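You operate a simulated robot arm through the tools that you are given. There is no shell and no other tool. Be economical: measure what you need, move in short steps, check, and stop when the job is done.

The job below is to be done with a simulated robot arm. You get a single attempt, and the scene is never put back.

JOB
Fetch the water glass and set it on top of the silver steel plate with a grip.
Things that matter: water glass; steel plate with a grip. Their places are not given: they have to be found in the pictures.

The check looks at the end state, three seconds after you hand in, the way a careful person would. Anything else that was tipped, shoved, dropped, spilled or broken makes it a failure.

ROBOT AND FRAMES
A 7-joint arm with a two-finger parallel gripper, fixed in place. Base frame: the origin is at the foot of the arm, x ahead of it, y to its left, z up. Units: m, rad, N and s.
With the tool pointing down near the work surface it reaches from about 0.24 to 0.62 m from the base axis. Its first joint turns from -1.152 to 1.152 rad. Payload 2.6 kg.
The tool frame sits at the grasp point between the pads (the TCP): z along the fingers, y along the line on which they close. The tips reach 0.03 m beyond it. The gripper opens to 0.094 m. The fingers are 0.028 m wide and 0.01 m thick; the gripper's body (0.05 by 0.096 m) begins 0.055 m behind the TCP.
Orientation is that of the tool frame in the base frame, as [roll, pitch, yaw] about the fixed x, y, z axes, in that order (R = Rz(yaw) Ry(pitch) Rx(roll)). With the fingers straight down and closing along the base's y, the tool's x points along the base's -x, its y along +y and its z along -z.

CONTROLS
- The arm moves only by the tool drive_tool. Its argument "increments" is a list of rows, each a list of 5 numbers: the gripper command, from -1 (fully open) to 1 (shut), values between in proportion, then the shift along the tool's x, y, z in units of 50 mm (1.0 is 50 mm), then the turn about the tool's z in units of 4 degrees (1.0 is 4 degrees). In form: [[claw, dx, dy, dz, yaw], ...]. A call has 1 to 20 rows; each row shifts and turns the commanded pose from where the row before left it, along the tool's axes as they then stand. A call with a number of a shift or a turn outside -1 to 1 is refused whole. Rows are played at 5 a second. More than 0.05 m and 0.15 rad between two rows, or a gripper value outside its range, and nothing of the call is played. Where a pose cannot be reached the arm comes as near as it can. A force on the tool above 40 N (or 10 N above the force at the start of the call, whichever is more), or a blocked arm, ends the call early, and 0.2 s more pass. Each finger travels about 0.072 m/s and halts on what it meets, pressing with about 29 N; the grip force reading is that of the motor and also rises with nothing between the fingers. The clock runs only during rows and for 0.2 s after the last one: add rows that do not move to give the fingers time. It gives the time, the measured TCP pose, the force on the tool (base axes), the opening and the grip force at its end, in the units of the frame above (readings bear some noise).
- Cameras (640 x 400 px; columns grow to the right, rows downward): "scene" is fixed at [0.0367, 0.4369, 0.5532]; the picture's right is [-0.74, -0.68, 0.00], its down [-0.45, 0.49, -0.74] and it looks along [0.50, -0.55, -0.67] (base axes); focal length 275 px, centre (320, 200). "wrist" rides on the gripper at [-0.037, 0, -0.058] in the tool frame; the picture's right is [0.00, -1.00, 0.00], its down [0.97, 0.00, -0.24] and it looks along [0.24, 0.00, 0.97] (tool axes); focal length 218 px, centre (320, 200).
- grab_frame(camera): a new picture of that camera. No time passes.
- locate(camera, pixels): for up to 12 pixels [column, row] of the newest picture of that camera ("zoom" is the newest enlarged one), the place [x, y, z] in the base frame of the surface seen there, good to about 0.002 m. No time passes.
- zoom(camera, box): a new picture of the part [left, top, right, bottom] of that camera's present view, enlarged. No time passes.
- job_done(): hands the job in; it is judged then, once.

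Go step by step. Measure first, check grasps and placings, and put right what went wrong. The budget is 60 turns and 26 pictures, counting those below and the enlarged ones. Unless the task says otherwise, let go and move clear before handing in, and close with one line.

The tools are called after ">>>" by a JSON object that holds its "op" and its "data". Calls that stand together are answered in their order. drive_tool: Moves the arm, as the interface text tells. Its arguments: {"type":"object","properties":{"increments":{"type":"array"}},"required":["increments"]} The other tools are called the same way: grab_frame (camera) takes a picture; locate (camera, pixels) gives the place of the surface under pixels of a picture; zoom (camera, box) takes an enlarged picture of a part of a camera's view; job_done () hands the job in.

At the start:

```text
clock: 0.0
ee_pos: [0.3992, 0.1495, 0.3307]
tool_rot: [-3.141, 0.001, 3.141]
wrist_force: [-0.5, 0.8, -0.1]
opening: 0.0939
gripper_force: 0.1
```

scene: 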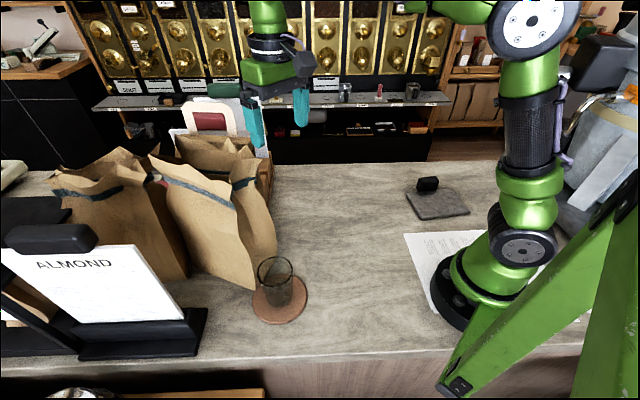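
wrist: 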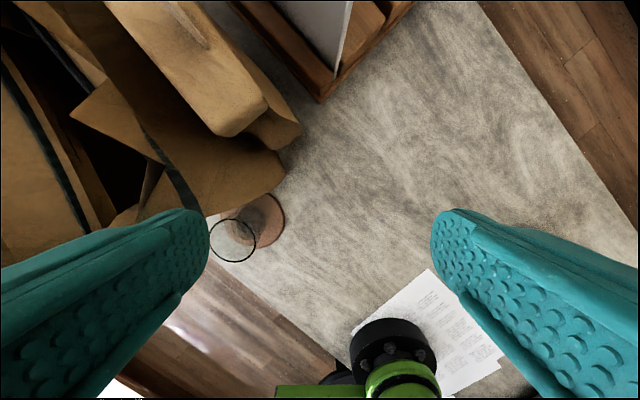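

The glass seems to stand on a round coaster near scene (278,285), and the steel plate with a black grip may be near (437,200). I'll zoom in and measure both.

>>> {"op": "zoom", "data": {"camera": "scene", "box": [220, 230, 348, 340]}}

>>> {"op": "zoom", "data": {"camera": "scene", "box": [390, 160, 486, 230]}}

>>> {"op": "locate", "data": {"camera": "scene", "pixels": [[406, 192], [455, 187], [470, 213], [417, 219], [427, 178], [428, 188], [437, 205], [258, 270], [293, 270], [275, 283], [276, 306], [300, 300]]}}

```text
3.64 times, centred on (284, 285) of scene
```

zoom: 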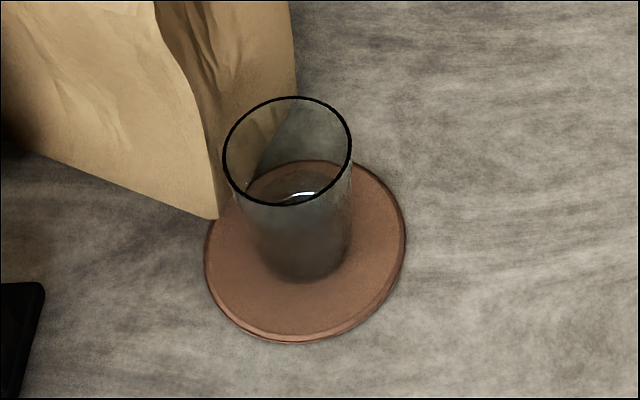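

```text
5.71 times, centred on (438, 195) of scene
```

zoom: 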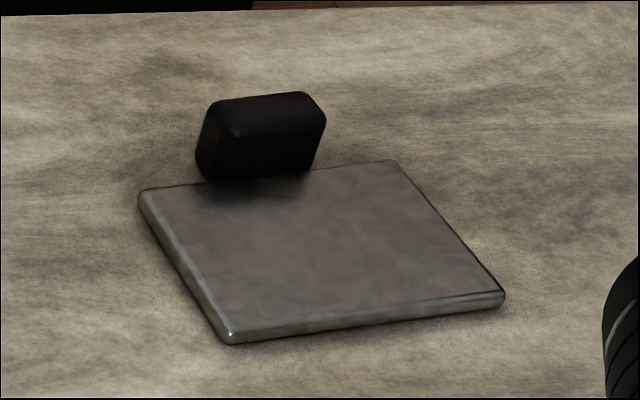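

```text
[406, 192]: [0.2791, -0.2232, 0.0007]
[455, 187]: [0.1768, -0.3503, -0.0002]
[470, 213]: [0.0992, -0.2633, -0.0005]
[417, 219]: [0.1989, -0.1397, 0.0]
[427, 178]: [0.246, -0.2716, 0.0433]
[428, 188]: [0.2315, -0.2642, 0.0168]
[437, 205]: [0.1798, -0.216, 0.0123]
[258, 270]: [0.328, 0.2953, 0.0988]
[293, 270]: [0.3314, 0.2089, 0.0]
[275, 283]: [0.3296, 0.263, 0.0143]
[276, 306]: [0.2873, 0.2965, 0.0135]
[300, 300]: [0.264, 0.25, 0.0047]
```

The plate's top is at about z 0.012 with the grip on its far-left edge, and the glass holds some water. Next I'll measure the plate's corners and the glass rim more exactly.

>>> {"op": "locate", "data": {"camera": "zoom", "pixels": [[150, 195], [388, 165], [496, 292], [232, 328], [320, 250], [205, 170], [310, 170], [215, 105], [300, 97], [320, 120]]}}

>>> {"op": "zoom", "data": {"camera": "scene", "box": [250, 245, 314, 325]}}

```text
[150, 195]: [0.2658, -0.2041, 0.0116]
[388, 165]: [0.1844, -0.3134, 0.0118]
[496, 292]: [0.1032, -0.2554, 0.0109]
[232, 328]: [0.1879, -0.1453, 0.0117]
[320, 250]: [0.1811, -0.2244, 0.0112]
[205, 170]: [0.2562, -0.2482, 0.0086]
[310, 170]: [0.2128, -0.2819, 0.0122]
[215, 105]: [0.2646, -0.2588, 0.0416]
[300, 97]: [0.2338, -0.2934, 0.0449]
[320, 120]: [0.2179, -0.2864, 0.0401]
```

```text
5.00 times, centred on (282, 285) of scene
```

zoom: 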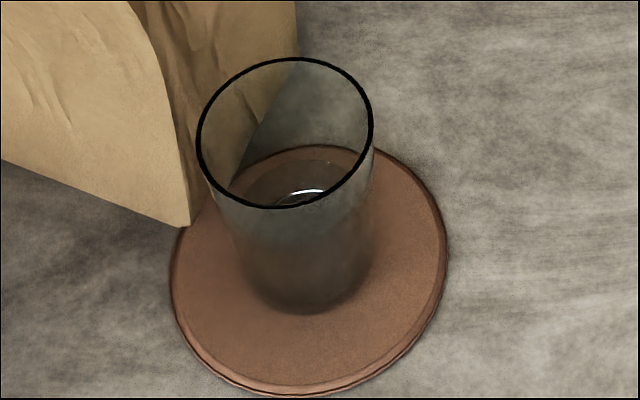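

Plate top centre is about (0.185, -0.23), roughly 0.136 x 0.098 m. Now the rim points of the glass, the coaster and the bag corner beside it.

>>> {"op": "locate", "data": {"camera": "zoom", "pixels": [[198, 135], [371, 125], [290, 60], [280, 206], [350, 75], [225, 190], [305, 313], [300, 260], [188, 220], [440, 250], [172, 290], [310, 392]]}}

>>> {"op": "locate", "data": {"camera": "scene", "pixels": [[253, 288], [276, 245], [240, 180], [256, 176], [165, 180], [234, 206], [262, 215], [232, 255], [268, 180], [187, 280]]}}

```text
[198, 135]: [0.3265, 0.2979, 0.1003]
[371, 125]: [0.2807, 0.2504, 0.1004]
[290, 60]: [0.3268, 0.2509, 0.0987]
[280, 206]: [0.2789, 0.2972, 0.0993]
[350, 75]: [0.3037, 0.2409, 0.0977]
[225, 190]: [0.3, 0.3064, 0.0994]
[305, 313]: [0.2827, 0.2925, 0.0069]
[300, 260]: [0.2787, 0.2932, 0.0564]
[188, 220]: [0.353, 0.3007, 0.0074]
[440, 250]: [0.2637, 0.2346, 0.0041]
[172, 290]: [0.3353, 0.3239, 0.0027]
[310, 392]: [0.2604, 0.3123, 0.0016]
```

```text
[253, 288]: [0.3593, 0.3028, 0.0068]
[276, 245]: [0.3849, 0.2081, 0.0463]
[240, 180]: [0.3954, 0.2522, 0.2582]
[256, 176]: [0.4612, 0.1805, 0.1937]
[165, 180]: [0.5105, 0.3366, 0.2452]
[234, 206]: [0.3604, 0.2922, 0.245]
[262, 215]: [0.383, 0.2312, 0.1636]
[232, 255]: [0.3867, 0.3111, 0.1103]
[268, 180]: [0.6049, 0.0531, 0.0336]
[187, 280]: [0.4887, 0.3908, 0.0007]
```

The glass rim is centred at (0.3035, 0.274), about 0.066 m across with the top at z 0.10. The bag face is only 0.02–0.04 m behind it (+x) and rises to z 0.26, so I'll check the gripper's shape before descending.

>>> {"op": "zoom", "data": {"camera": "scene", "box": [200, 0, 360, 160]}}

>>> {"op": "locate", "data": {"camera": "scene", "pixels": [[305, 62], [292, 40], [268, 48], [250, 75], [285, 68], [268, 20], [247, 17]]}}

```text
2.50 times, centred on (280, 80) of scene
```

zoom: 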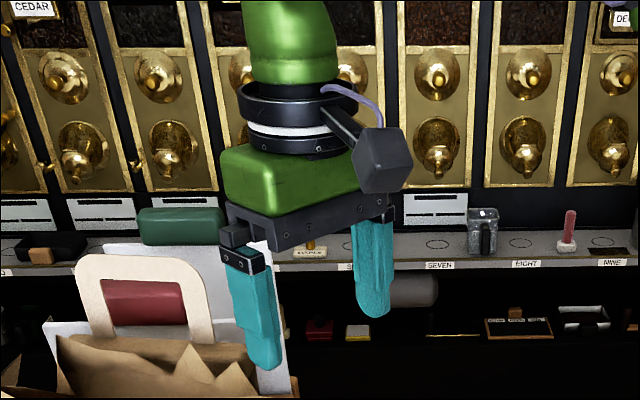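

```text
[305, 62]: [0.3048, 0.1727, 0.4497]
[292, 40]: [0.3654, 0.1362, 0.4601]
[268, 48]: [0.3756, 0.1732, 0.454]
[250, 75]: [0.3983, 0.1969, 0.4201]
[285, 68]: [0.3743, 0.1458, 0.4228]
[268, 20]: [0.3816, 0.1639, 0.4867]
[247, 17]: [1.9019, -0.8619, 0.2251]
```

No gripper part sticks out towards the bag on the visible side (the dark box at (305,62) is on the base side), so I can descend with the fingers closing along y. First I'll move above the glass, staying high.

>>> {"op": "drive_tool", "data": {"increments": [[-1, 0.5, 0, 0, 0], [-1, 0.5, 0, 0, 0], [-1, 0.5, 0, 0, 0], [-1, 0.484, 0, 0, 0], [-1, 0, 0.5, 0, 0], [-1, 0, 0.5, 0, 0], [-1, 0, 0.5, 0, 0], [-1, 0, 0.5, 0, 0], [-1, 0, 0.49, 0, 0], [-1, 0, 0, 0, 0], [-1, 0, 0, 0, 0]]}}

>>> {"op": "grab_frame", "data": {"camera": "wrist"}}

>>> {"op": "grab_frame", "data": {"camera": "scene"}}

```text
clock: 2.4
ee_pos: [0.2995, 0.2759, 0.3306]
tool_rot: [-3.141, 0.001, 3.142]
wrist_force: [0.0, 0.0, -0.1]
opening: 0.094
gripper_force: 0.0
```

```text
19 pictures are left
```

wrist: 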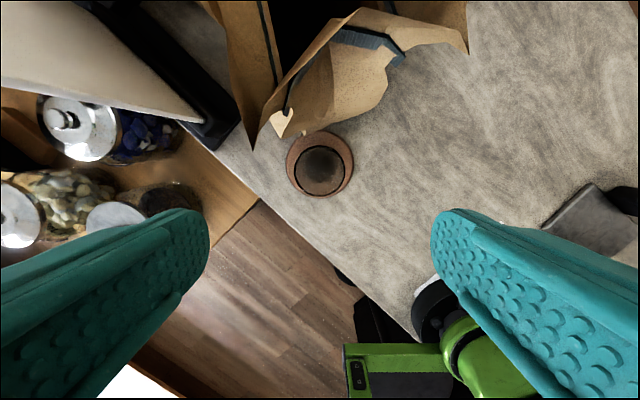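

```text
18 pictures are left
```

scene: 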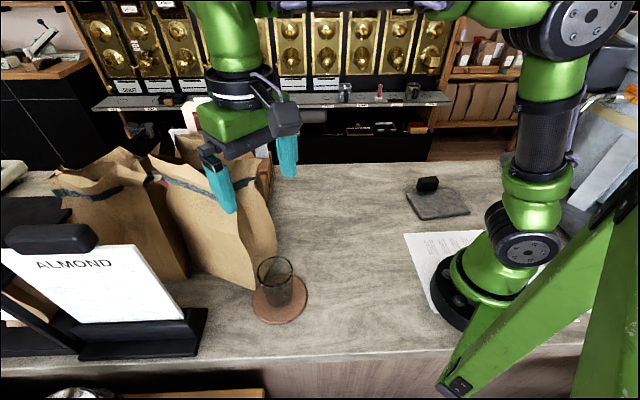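

The arm hovers at (0.2995, 0.276) and the glass is centred at wrist column 320. I'll measure the bag's parts nearest the descent path (wrist (275,125), (300,95), (385,90)) and the sign's edge (230,130).

>>> {"op": "locate", "data": {"camera": "wrist", "pixels": [[256, 145], [283, 122], [305, 130], [290, 75], [350, 30], [385, 90], [345, 115], [400, 55], [215, 140], [190, 118], [322, 160], [320, 195]]}}

>>> {"op": "locate", "data": {"camera": "scene", "pixels": [[208, 310], [183, 318], [136, 246], [178, 305], [195, 320], [205, 345]]}}

```text
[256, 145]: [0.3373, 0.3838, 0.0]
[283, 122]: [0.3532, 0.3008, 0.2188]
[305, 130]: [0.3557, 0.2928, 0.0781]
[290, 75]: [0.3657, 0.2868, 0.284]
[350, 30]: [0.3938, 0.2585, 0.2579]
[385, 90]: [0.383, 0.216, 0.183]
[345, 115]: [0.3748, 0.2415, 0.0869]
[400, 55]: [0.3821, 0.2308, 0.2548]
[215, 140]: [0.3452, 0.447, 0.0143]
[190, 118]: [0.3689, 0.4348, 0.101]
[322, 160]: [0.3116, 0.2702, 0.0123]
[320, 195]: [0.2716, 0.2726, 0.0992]
```

```text
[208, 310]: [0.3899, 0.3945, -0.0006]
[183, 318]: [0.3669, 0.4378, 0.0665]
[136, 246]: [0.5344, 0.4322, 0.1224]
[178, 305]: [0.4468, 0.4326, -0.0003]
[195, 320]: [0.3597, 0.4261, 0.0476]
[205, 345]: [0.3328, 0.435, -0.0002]
```

The bag's nearest overhang seems to be its tip at wrist (262,140), close to where the wrist ring will pass. I'll measure both the tip and the gripper's real width.

>>> {"op": "zoom", "data": {"camera": "scene", "box": [170, 0, 330, 100]}}

>>> {"op": "locate", "data": {"camera": "wrist", "pixels": [[257, 140], [262, 135], [255, 146], [270, 125], [254, 135], [268, 118], [277, 85], [248, 110], [236, 60]]}}

```text
4.00 times, centred on (250, 50) of scene
```

zoom: 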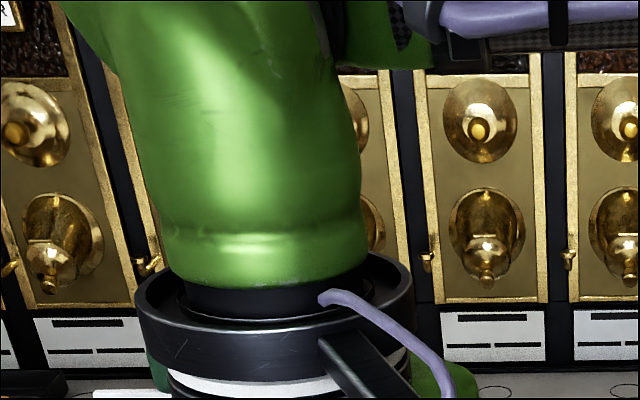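

```text
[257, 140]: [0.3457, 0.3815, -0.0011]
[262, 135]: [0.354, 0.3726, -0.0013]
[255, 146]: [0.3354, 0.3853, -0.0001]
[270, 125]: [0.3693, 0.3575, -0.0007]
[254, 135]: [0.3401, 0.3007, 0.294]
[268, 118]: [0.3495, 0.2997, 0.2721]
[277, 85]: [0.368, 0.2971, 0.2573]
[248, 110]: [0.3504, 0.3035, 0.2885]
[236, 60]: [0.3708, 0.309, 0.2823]
```

The bag's tip stands at about (0.340, 0.301, 0.294), so I need the width of the wrist link 0.2 m above the TCP.

>>> {"op": "locate", "data": {"camera": "zoom", "pixels": [[140, 310], [275, 335], [405, 300], [175, 260], [270, 260], [355, 250], [165, 200], [260, 180], [355, 180], [135, 110], [240, 80], [345, 80]]}}

```text
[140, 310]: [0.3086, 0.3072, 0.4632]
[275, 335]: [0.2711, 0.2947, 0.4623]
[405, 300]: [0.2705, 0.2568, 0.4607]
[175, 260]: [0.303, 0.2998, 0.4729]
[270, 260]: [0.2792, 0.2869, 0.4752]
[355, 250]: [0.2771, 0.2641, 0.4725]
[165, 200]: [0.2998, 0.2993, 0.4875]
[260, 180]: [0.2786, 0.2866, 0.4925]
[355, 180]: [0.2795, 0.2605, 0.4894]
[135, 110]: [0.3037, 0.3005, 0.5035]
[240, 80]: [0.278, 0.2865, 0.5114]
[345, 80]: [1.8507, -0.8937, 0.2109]
```

The ring is about 0.034 m in radius and the link above about 0.025 m. I'll check the link's upper part, at the height that will pass the bag tip.

>>> {"op": "locate", "data": {"camera": "zoom", "pixels": [[75, 15], [100, 50], [115, 80], [130, 30], [200, 10], [220, 40], [300, 10], [360, 20], [330, 60]]}}

```text
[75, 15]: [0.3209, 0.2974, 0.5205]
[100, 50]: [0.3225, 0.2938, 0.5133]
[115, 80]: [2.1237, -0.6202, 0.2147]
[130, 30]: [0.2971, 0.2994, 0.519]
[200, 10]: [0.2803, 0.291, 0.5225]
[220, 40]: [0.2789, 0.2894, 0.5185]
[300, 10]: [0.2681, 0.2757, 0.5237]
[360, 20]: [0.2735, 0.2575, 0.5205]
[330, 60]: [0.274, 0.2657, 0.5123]
```

At the bag-tip height the link's radius is about 0.03 m, so there is clearance. I'll shift to x 0.295 for extra margin (the glass stays within the pad width), descend to z 0.15 and check.

>>> {"op": "drive_tool", "data": {"increments": [[-1, 0.09, -0.04, 0, 0], [-1, 0, 0, 0.4, 0], [-1, 0, 0, 0.4, 0], [-1, 0, 0, 0.4, 0], [-1, 0, 0, 0.4, 0], [-1, 0, 0, 0.4, 0], [-1, 0, 0, 0.4, 0], [-1, 0, 0, 0.4, 0], [-1, 0, 0, 0.4, 0], [-1, 0, 0, 0.4, 0], [-1, 0, 0, 0, 0], [-1, 0, 0, 0, 0]]}}

>>> {"op": "grab_frame", "data": {"camera": "wrist"}}

>>> {"op": "grab_frame", "data": {"camera": "scene"}}

```text
clock: 5.0
ee_pos: [0.2956, 0.2717, 0.1523]
tool_rot: [3.141, 0.002, -3.141]
wrist_force: [0.4, -0.3, 0.4]
opening: 0.0938
gripper_force: 0.0
```

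```text
16 pictures are left
```

wrist: 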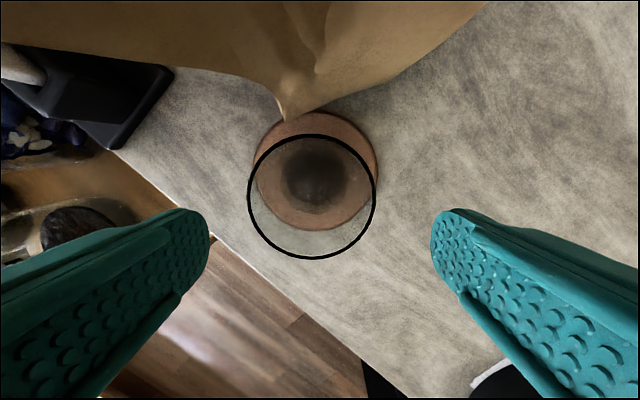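

```text
15 pictures are left
```

scene: 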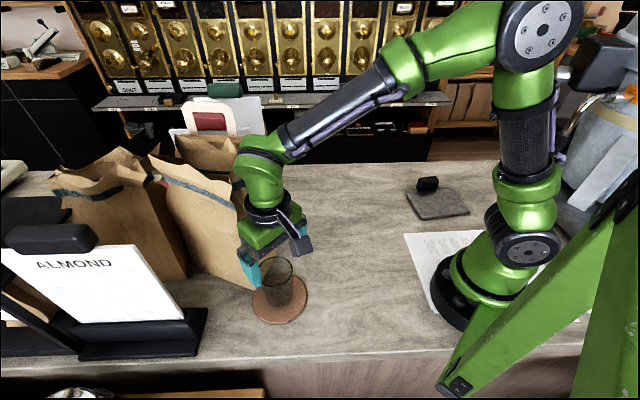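

The glass is between the open fingers, slightly left at column 312. The wrist's bulge at scene (240,150) will pass near the bag's top, so I'll look closer.

>>> {"op": "zoom", "data": {"camera": "scene", "box": [180, 120, 340, 220]}}

>>> {"op": "locate", "data": {"camera": "scene", "pixels": [[240, 150], [238, 160], [241, 170], [248, 185], [262, 160], [258, 140], [270, 180], [233, 205], [238, 210], [240, 225], [234, 190], [230, 175]]}}

```text
4.00 times, centred on (260, 170) of scene
```

zoom: 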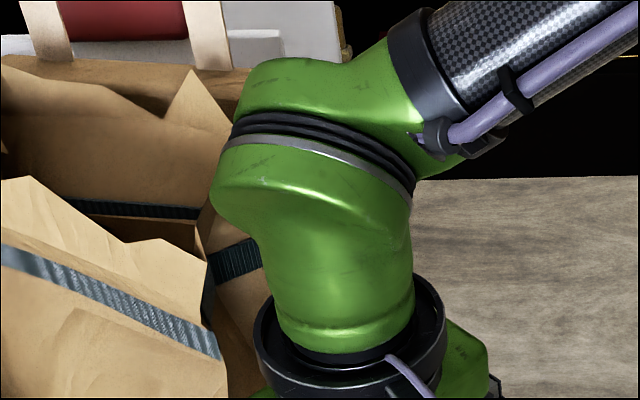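

```text
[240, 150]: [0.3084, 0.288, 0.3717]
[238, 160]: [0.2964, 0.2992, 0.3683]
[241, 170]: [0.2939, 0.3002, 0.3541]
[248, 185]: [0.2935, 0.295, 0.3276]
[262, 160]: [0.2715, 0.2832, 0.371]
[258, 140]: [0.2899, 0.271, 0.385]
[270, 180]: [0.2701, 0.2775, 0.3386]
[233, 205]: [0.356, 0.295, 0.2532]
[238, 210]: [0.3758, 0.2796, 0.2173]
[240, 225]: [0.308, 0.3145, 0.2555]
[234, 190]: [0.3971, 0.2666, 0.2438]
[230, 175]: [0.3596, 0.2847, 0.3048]
```

I'll measure the part of the wrist behind the black ring, at zoom (240–390, 60–130), to see how far it extends toward the bag.

>>> {"op": "locate", "data": {"camera": "zoom", "pixels": [[245, 95], [260, 70], [300, 62], [350, 100], [400, 110], [240, 125], [222, 165], [215, 200], [205, 290], [160, 240], [195, 215], [190, 75]]}}

```text
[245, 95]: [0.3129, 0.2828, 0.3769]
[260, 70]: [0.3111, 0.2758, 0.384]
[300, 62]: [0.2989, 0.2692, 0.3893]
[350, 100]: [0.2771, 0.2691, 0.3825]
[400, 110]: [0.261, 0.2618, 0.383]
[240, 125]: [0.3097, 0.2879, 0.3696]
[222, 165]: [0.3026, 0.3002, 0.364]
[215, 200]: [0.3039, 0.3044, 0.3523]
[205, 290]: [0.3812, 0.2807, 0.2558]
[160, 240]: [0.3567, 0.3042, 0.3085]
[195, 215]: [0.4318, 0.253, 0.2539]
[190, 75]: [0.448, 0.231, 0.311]
```

The wrist reaches x ≈ 0.32 at most, while the bag's nearest tip is at x 0.34, so there is 1–2 cm of room. I'll move 2 mm further away, centre on the glass in y and descend slowly to z ≈ 0.082.

>>> {"op": "drive_tool", "data": {"increments": [[-1, 0.04, 0.05, 0, 0], [-1, 0, 0, 0.2, 0], [-1, 0, 0, 0.2, 0], [-1, 0, 0, 0.2, 0], [-1, 0, 0, 0.2, 0], [-1, 0, 0, 0.2, 0], [-1, 0, 0, 0.2, 0], [-1, 0, 0, 0.2, 0], [-1, 0, 0, 0, 0], [-1, 0, 0, 0, 0]]}}

>>> {"op": "grab_frame", "data": {"camera": "wrist"}}

>>> {"op": "zoom", "data": {"camera": "scene", "box": [150, 130, 342, 330]}}

```text
clock: 7.2
ee_pos: [0.2949, 0.2755, 0.0812]
tool_rot: [-3.141, 0.0, -3.141]
wrist_force: [1.0, -0.6, -0.6]
opening: 0.0939
gripper_force: 0.0
```

```text
13 pictures are left
```

wrist: 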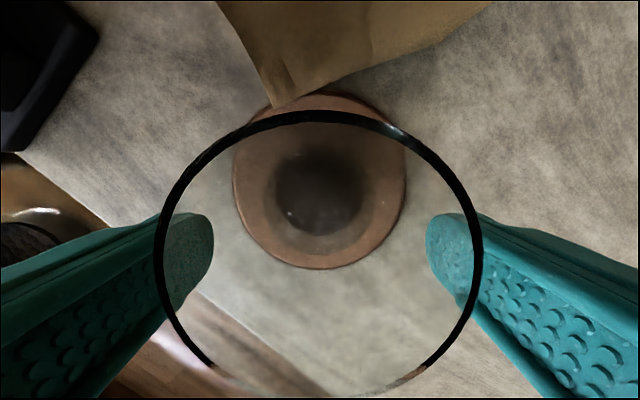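

```text
2.00 times, centred on (246, 230) of scene
```

zoom: 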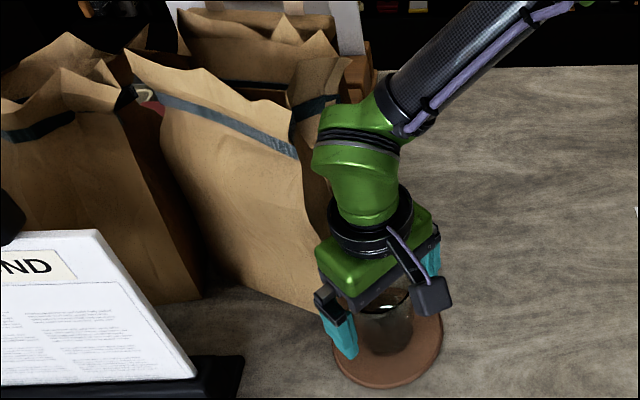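

The fingers straddle the glass, the bag is unmoved and the forces are low. Closing now.

>>> {"op": "drive_tool", "data": {"increments": [[-0.3, 0, 0, 0, 0], [-0.1, 0, 0, 0, 0], [0.2, 0, 0, 0, 0], [0.2, 0, 0, 0, 0], [0.2, 0, 0, 0, 0]]}}

```text
clock: 8.4
ee_pos: [0.2951, 0.2759, 0.0812]
tool_rot: [-3.141, 0.0, 3.141]
wrist_force: [-0.1, 1.2, -1.0]
opening: 0.0697
gripper_force: 28.8
```

Gripped: opening 0.0697 m at 28.8 N. Lifting slowly and straight up.

>>> {"op": "drive_tool", "data": {"increments": [[0.2, 0, 0, -0.05, 0], [0.2, 0, 0, -0.1, 0], [0.2, 0, 0, -0.15, 0], [0.2, 0, 0, -0.2, 0], [0.2, 0, 0, -0.2, 0], [0.2, 0, 0, -0.2, 0], [0.2, 0, 0, -0.2, 0], [0.2, 0, 0, -0.2, 0], [0.2, 0, 0, -0.2, 0], [0.2, 0, 0, -0.2, 0], [0.2, 0, 0, -0.15, 0], [0.2, 0, 0, -0.1, 0], [0.2, 0, 0, -0.05, 0], [0.2, 0, 0, 0, 0]]}}

>>> {"op": "grab_frame", "data": {"camera": "scene"}}

```text
clock: 11.4
ee_pos: [0.2917, 0.2753, 0.182]
tool_rot: [-3.141, -0.001, -3.141]
wrist_force: [0.4, 0.6, -3.5]
opening: 0.0696
gripper_force: 29.2
```

```text
11 pictures are left
```

scene: 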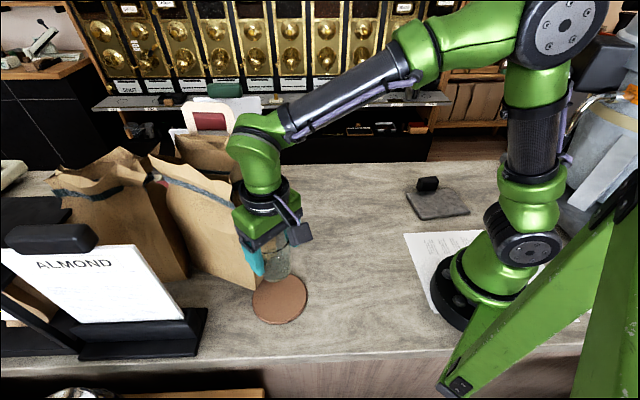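

The glass is up and the coaster stayed in place. Now I'll carry it smoothly along -y over the free counter.

>>> {"op": "drive_tool", "data": {"increments": [[0.2, 0, -0.1, 0, 0], [0.2, 0, -0.2, 0, 0], [0.2, 0, -0.3, 0, 0], [0.2, 0, -0.35, 0, 0], [0.2, 0, -0.35, 0, 0], [0.2, 0, -0.35, 0, 0], [0.2, 0, -0.35, 0, 0], [0.2, 0, -0.35, 0, 0], [0.2, 0, -0.35, 0, 0], [0.2, 0, -0.35, 0, 0], [0.2, 0, -0.35, 0, 0], [0.2, 0, -0.35, 0, 0], [0.2, 0, -0.35, 0, 0], [0.2, 0, -0.35, 0, 0], [0.2, 0, -0.35, 0, 0], [0.2, 0, -0.35, 0, 0], [0.2, 0, -0.3, 0, 0], [0.2, 0, -0.2, 0, 0], [0.2, 0, -0.1, 0, 0], [0.2, 0, 0, 0, 0]]}}

```text
clock: 15.6
ee_pos: [0.2941, -0.0122, 0.1808]
tool_rot: [3.141, 0.0, -3.142]
wrist_force: [0.5, -0.3, -3.3]
opening: 0.0697
gripper_force: 28.9
```

The carry is steady, at y -0.012. I'll continue to y ≈ -0.21, then turn the hand to line up with the plate.

>>> {"op": "drive_tool", "data": {"increments": [[0.2, 0, -0.1, 0, 0], [0.2, 0, -0.2, 0, 0], [0.2, 0, -0.3, 0, 0], [0.2, 0, -0.35, 0, 0], [0.2, 0, -0.35, 0, 0], [0.2, 0, -0.35, 0, 0], [0.2, 0, -0.35, 0, 0], [0.2, 0, -0.35, 0, 0], [0.2, 0, -0.35, 0, 0], [0.2, 0, -0.35, 0, 0], [0.2, 0, -0.35, 0, 0], [0.2, 0, -0.3, 0, 0], [0.2, 0, -0.2, 0, 0], [0.2, 0, -0.1, 0, 0], [0.2, 0, 0, 0, 0]]}}

>>> {"op": "drive_tool", "data": {"increments": [[0.2, 0, 0, 0, 0.3], [0.2, 0, 0, 0, 0.6], [0.2, 0, 0, 0, 0.8], [0.2, 0, 0, 0, 0.8], [0.2, 0, 0, 0, 0.8], [0.2, 0, 0, 0, 0.8], [0.2, 0, 0, 0, 0.8], [0.2, 0, 0, 0, 0.8], [0.2, 0, 0, 0, 0.8], [0.2, 0, 0, 0, 0.8], [0.2, 0, 0, 0, 0.8], [0.2, 0, 0, 0, 0.6], [0.2, 0, 0, 0, 0.3], [0.2, 0, 0, 0, 0]]}}

```text
clock: 18.8
ee_pos: [0.2941, -0.213, 0.1807]
tool_rot: [-3.142, -0.001, 3.14]
wrist_force: [-0.4, 0.0, -3.7]
opening: 0.0698
gripper_force: 28.6
```

```text
clock: 21.8
ee_pos: [0.2939, -0.2111, 0.1813]
tool_rot: [-3.141, -0.002, 2.513]
wrist_force: [-0.1, -0.6, -3.2]
opening: 0.0699
gripper_force: 29.4
```

The yaw is 2.513, so the tool axes now match the plate's edges. I'll move so the glass centre lands at about (0.183, -0.228), still high up.

>>> {"op": "drive_tool", "data": {"increments": [[0.2, 0.07, -0.06, 0, 0], [0.2, 0.15, -0.13, 0, 0], [0.2, 0.2, -0.18, 0, 0], [0.2, 0.233, -0.21, 0, 0], [0.2, 0.233, -0.21, 0, 0], [0.2, 0.232, -0.21, 0, 0], [0.2, 0.232, -0.21, 0, 0], [0.2, 0.2, -0.18, 0, 0], [0.2, 0.15, -0.13, 0, 0], [0.2, 0.07, -0.06, 0, 0], [0.2, 0, 0, 0, 0], [0.2, 0, 0, 0, 0]]}}

>>> {"op": "grab_frame", "data": {"camera": "scene"}}

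>>> {"op": "grab_frame", "data": {"camera": "wrist"}}

```text
clock: 24.4
ee_pos: [0.1754, -0.2248, 0.1809]
tool_rot: [-3.14, -0.001, 2.515]
wrist_force: [-0.2, 0.8, -3.3]
opening: 0.07
gripper_force: 29.0
```

```text
10 pictures are left
```

scene: 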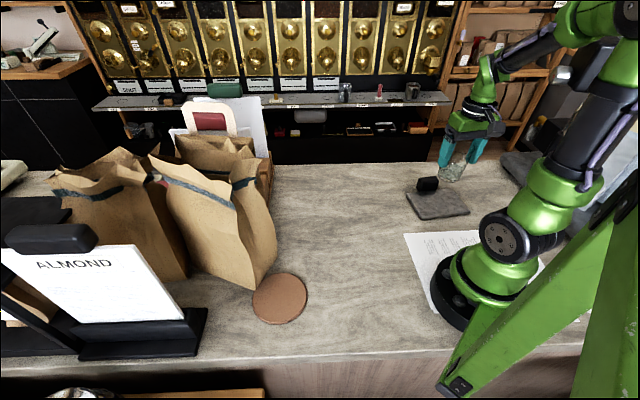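

```text
9 pictures are left
```

wrist: 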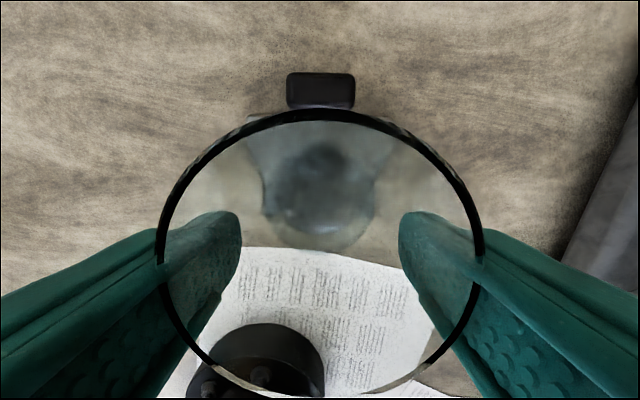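

The grip is at wrist column 320, so the glass is aligned laterally. I'll check the rim and base of the glass, and the grey object at right (scene (520,165), wrist (600,190)).

>>> {"op": "zoom", "data": {"camera": "scene", "box": [390, 90, 550, 230]}}

>>> {"op": "locate", "data": {"camera": "scene", "pixels": [[505, 155], [520, 165], [525, 185], [540, 155], [450, 180], [441, 163], [452, 182]]}}

>>> {"op": "locate", "data": {"camera": "wrist", "pixels": [[600, 190], [560, 250], [320, 120], [320, 90], [318, 215], [320, 245], [165, 230], [478, 230]]}}

```text
2.86 times, centred on (470, 160) of scene
```

zoom: 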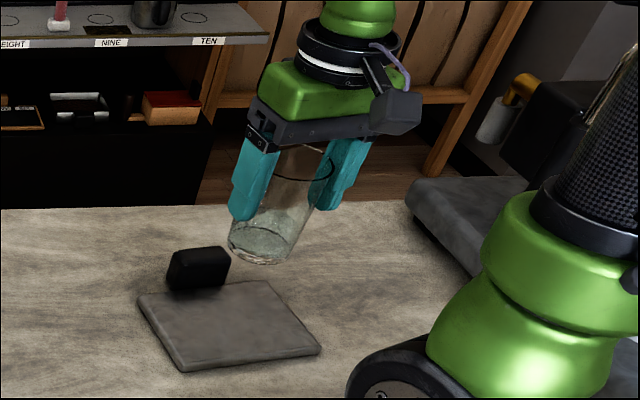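

```text
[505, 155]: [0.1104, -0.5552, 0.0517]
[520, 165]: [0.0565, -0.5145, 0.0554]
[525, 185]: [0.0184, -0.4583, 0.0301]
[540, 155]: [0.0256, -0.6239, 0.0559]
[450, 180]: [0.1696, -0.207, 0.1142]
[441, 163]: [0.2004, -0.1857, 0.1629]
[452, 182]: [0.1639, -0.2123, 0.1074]
```

```text
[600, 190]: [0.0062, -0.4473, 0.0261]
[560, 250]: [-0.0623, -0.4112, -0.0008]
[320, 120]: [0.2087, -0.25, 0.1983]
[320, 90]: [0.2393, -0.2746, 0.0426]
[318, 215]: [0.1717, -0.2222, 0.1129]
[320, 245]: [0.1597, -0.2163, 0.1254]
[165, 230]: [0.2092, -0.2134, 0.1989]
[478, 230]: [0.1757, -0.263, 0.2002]
```

The glass rim is upright at z 0.199 and the glass centre is about (0.182, -0.2295), over the plate. The grey slab is far off. I'll lower it to just above the plate.

>>> {"op": "drive_tool", "data": {"increments": [[0.2, 0, 0, 0.06, 0], [0.2, 0, 0, 0.12, 0], [0.2, 0, 0, 0.2, 0], [0.2, 0, 0, 0.2, 0], [0.2, 0, 0, 0.2, 0], [0.2, 0, 0, 0.2, 0], [0.2, 0, 0, 0.2, 0], [0.2, 0, 0, 0.2, 0], [0.2, 0, 0, 0.14, 0], [0.2, 0, 0, 0.12, 0], [0.2, 0, 0, 0.08, 0], [0.2, 0, 0, 0.06, 0], [0.2, 0, 0, 0, 0], [0.2, 0, 0, 0, 0]]}}

>>> {"op": "zoom", "data": {"camera": "scene", "box": [390, 120, 500, 230]}}

```text
clock: 27.4
ee_pos: [0.1747, -0.2233, 0.0923]
tool_rot: [3.141, 0.001, 2.514]
wrist_force: [-0.1, 0.5, -3.0]
opening: 0.0695
gripper_force: 28.9
```

```text
3.64 times, centred on (445, 175) of scene
```

zoom: 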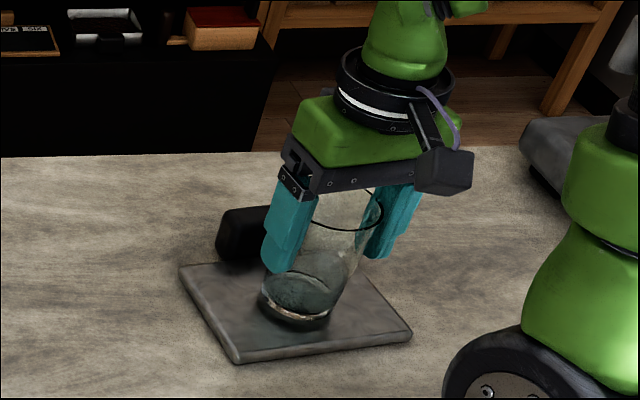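

The glass hovers a few mm above the plate, well inside its edges. Lowering in 1 mm steps while watching the force.

>>> {"op": "drive_tool", "data": {"increments": [[0.2, 0, 0, 0.02, 0], [0.2, 0, 0, 0.02, 0], [0.2, 0, 0, 0.02, 0], [0.2, 0, 0, 0.02, 0], [0.2, 0, 0, 0, 0]]}}

```text
clock: 28.6
ee_pos: [0.1766, -0.2239, 0.088]
tool_rot: [3.141, 0.002, 2.513]
wrist_force: [0.2, 4.1, 13.2]
opening: 0.0698
gripper_force: 28.9
```

Contact: the vertical force went from -3 to +13 N at z 0.088. I'll ease up a hair to relieve the press, then open gradually.

>>> {"op": "drive_tool", "data": {"increments": [[0.2, 0, 0, -0.01, 0], [0.2, 0, 0, 0, 0]]}}

```text
clock: 29.2
ee_pos: [0.1757, -0.2248, 0.0889]
tool_rot: [3.141, -0.001, 2.514]
wrist_force: [1.8, -1.1, 0.4]
opening: 0.0694
gripper_force: 28.9
```

The force is now 0.4 N, so the plate carries the glass. Opening gently.

>>> {"op": "drive_tool", "data": {"increments": [[-0.45, 0, 0, 0, 0], [-0.55, 0, 0, 0, 0], [-0.65, 0, 0, 0, 0], [-0.8, 0, 0, 0, 0], [-1, 0, 0, 0, 0], [-1, 0, 0, 0, 0], [-1, 0, 0, 0, 0]]}}

>>> {"op": "grab_frame", "data": {"camera": "wrist"}}

```text
clock: 30.8
ee_pos: [0.1763, -0.224, 0.0887]
tool_rot: [3.141, 0.0, 2.513]
wrist_force: [1.3, -0.6, -0.7]
opening: 0.0942
gripper_force: 0.0
```

```text
6 pictures are left
```

wrist: 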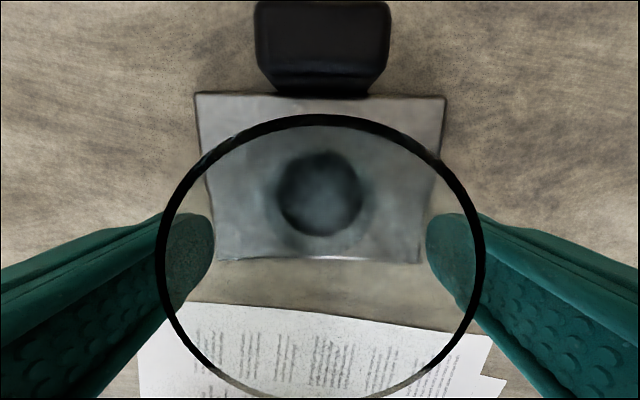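

Both fingers are clear of the glass, which stands on the plate. Rising straight up.

>>> {"op": "drive_tool", "data": {"increments": [[-1, 0, 0, -0.1, 0], [-1, 0, 0, -0.2, 0], [-1, 0, 0, -0.3, 0], [-1, 0, 0, -0.4, 0], [-1, 0, 0, -0.4, 0], [-1, 0, 0, -0.4, 0], [-1, 0, 0, -0.4, 0], [-1, 0, 0, -0.4, 0], [-1, 0, 0, -0.3, 0], [-1, 0, 0, 0, 0]]}}

>>> {"op": "grab_frame", "data": {"camera": "scene"}}

>>> {"op": "zoom", "data": {"camera": "scene", "box": [390, 130, 500, 230]}}

```text
clock: 33.0
ee_pos: [0.1746, -0.223, 0.2342]
tool_rot: [-3.14, 0.001, 2.513]
wrist_force: [-1.4, -0.5, 0.4]
opening: 0.094
gripper_force: 0.0
```

```text
5 pictures are left
```

scene: 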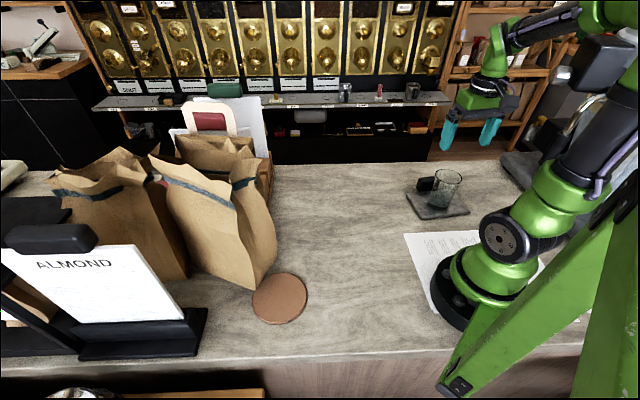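

```text
4.00 times, centred on (445, 180) of scene
```

zoom: 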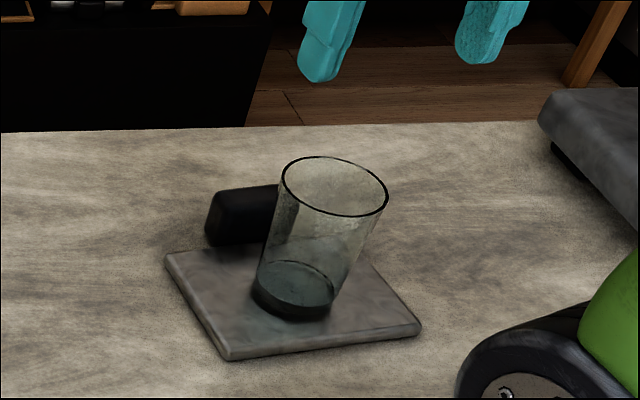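

The glass stands upright in the middle of the plate with its water still in it. The bag, coaster and plate haven't moved, and the arm is clear, so I'm handing in.

>>> {"op": "job_done", "data": {}}

```text
The job is handed in.
```

The water glass is standing upright on the silver steel plate with the grip; nothing else was disturbed, and I've handed the job in.
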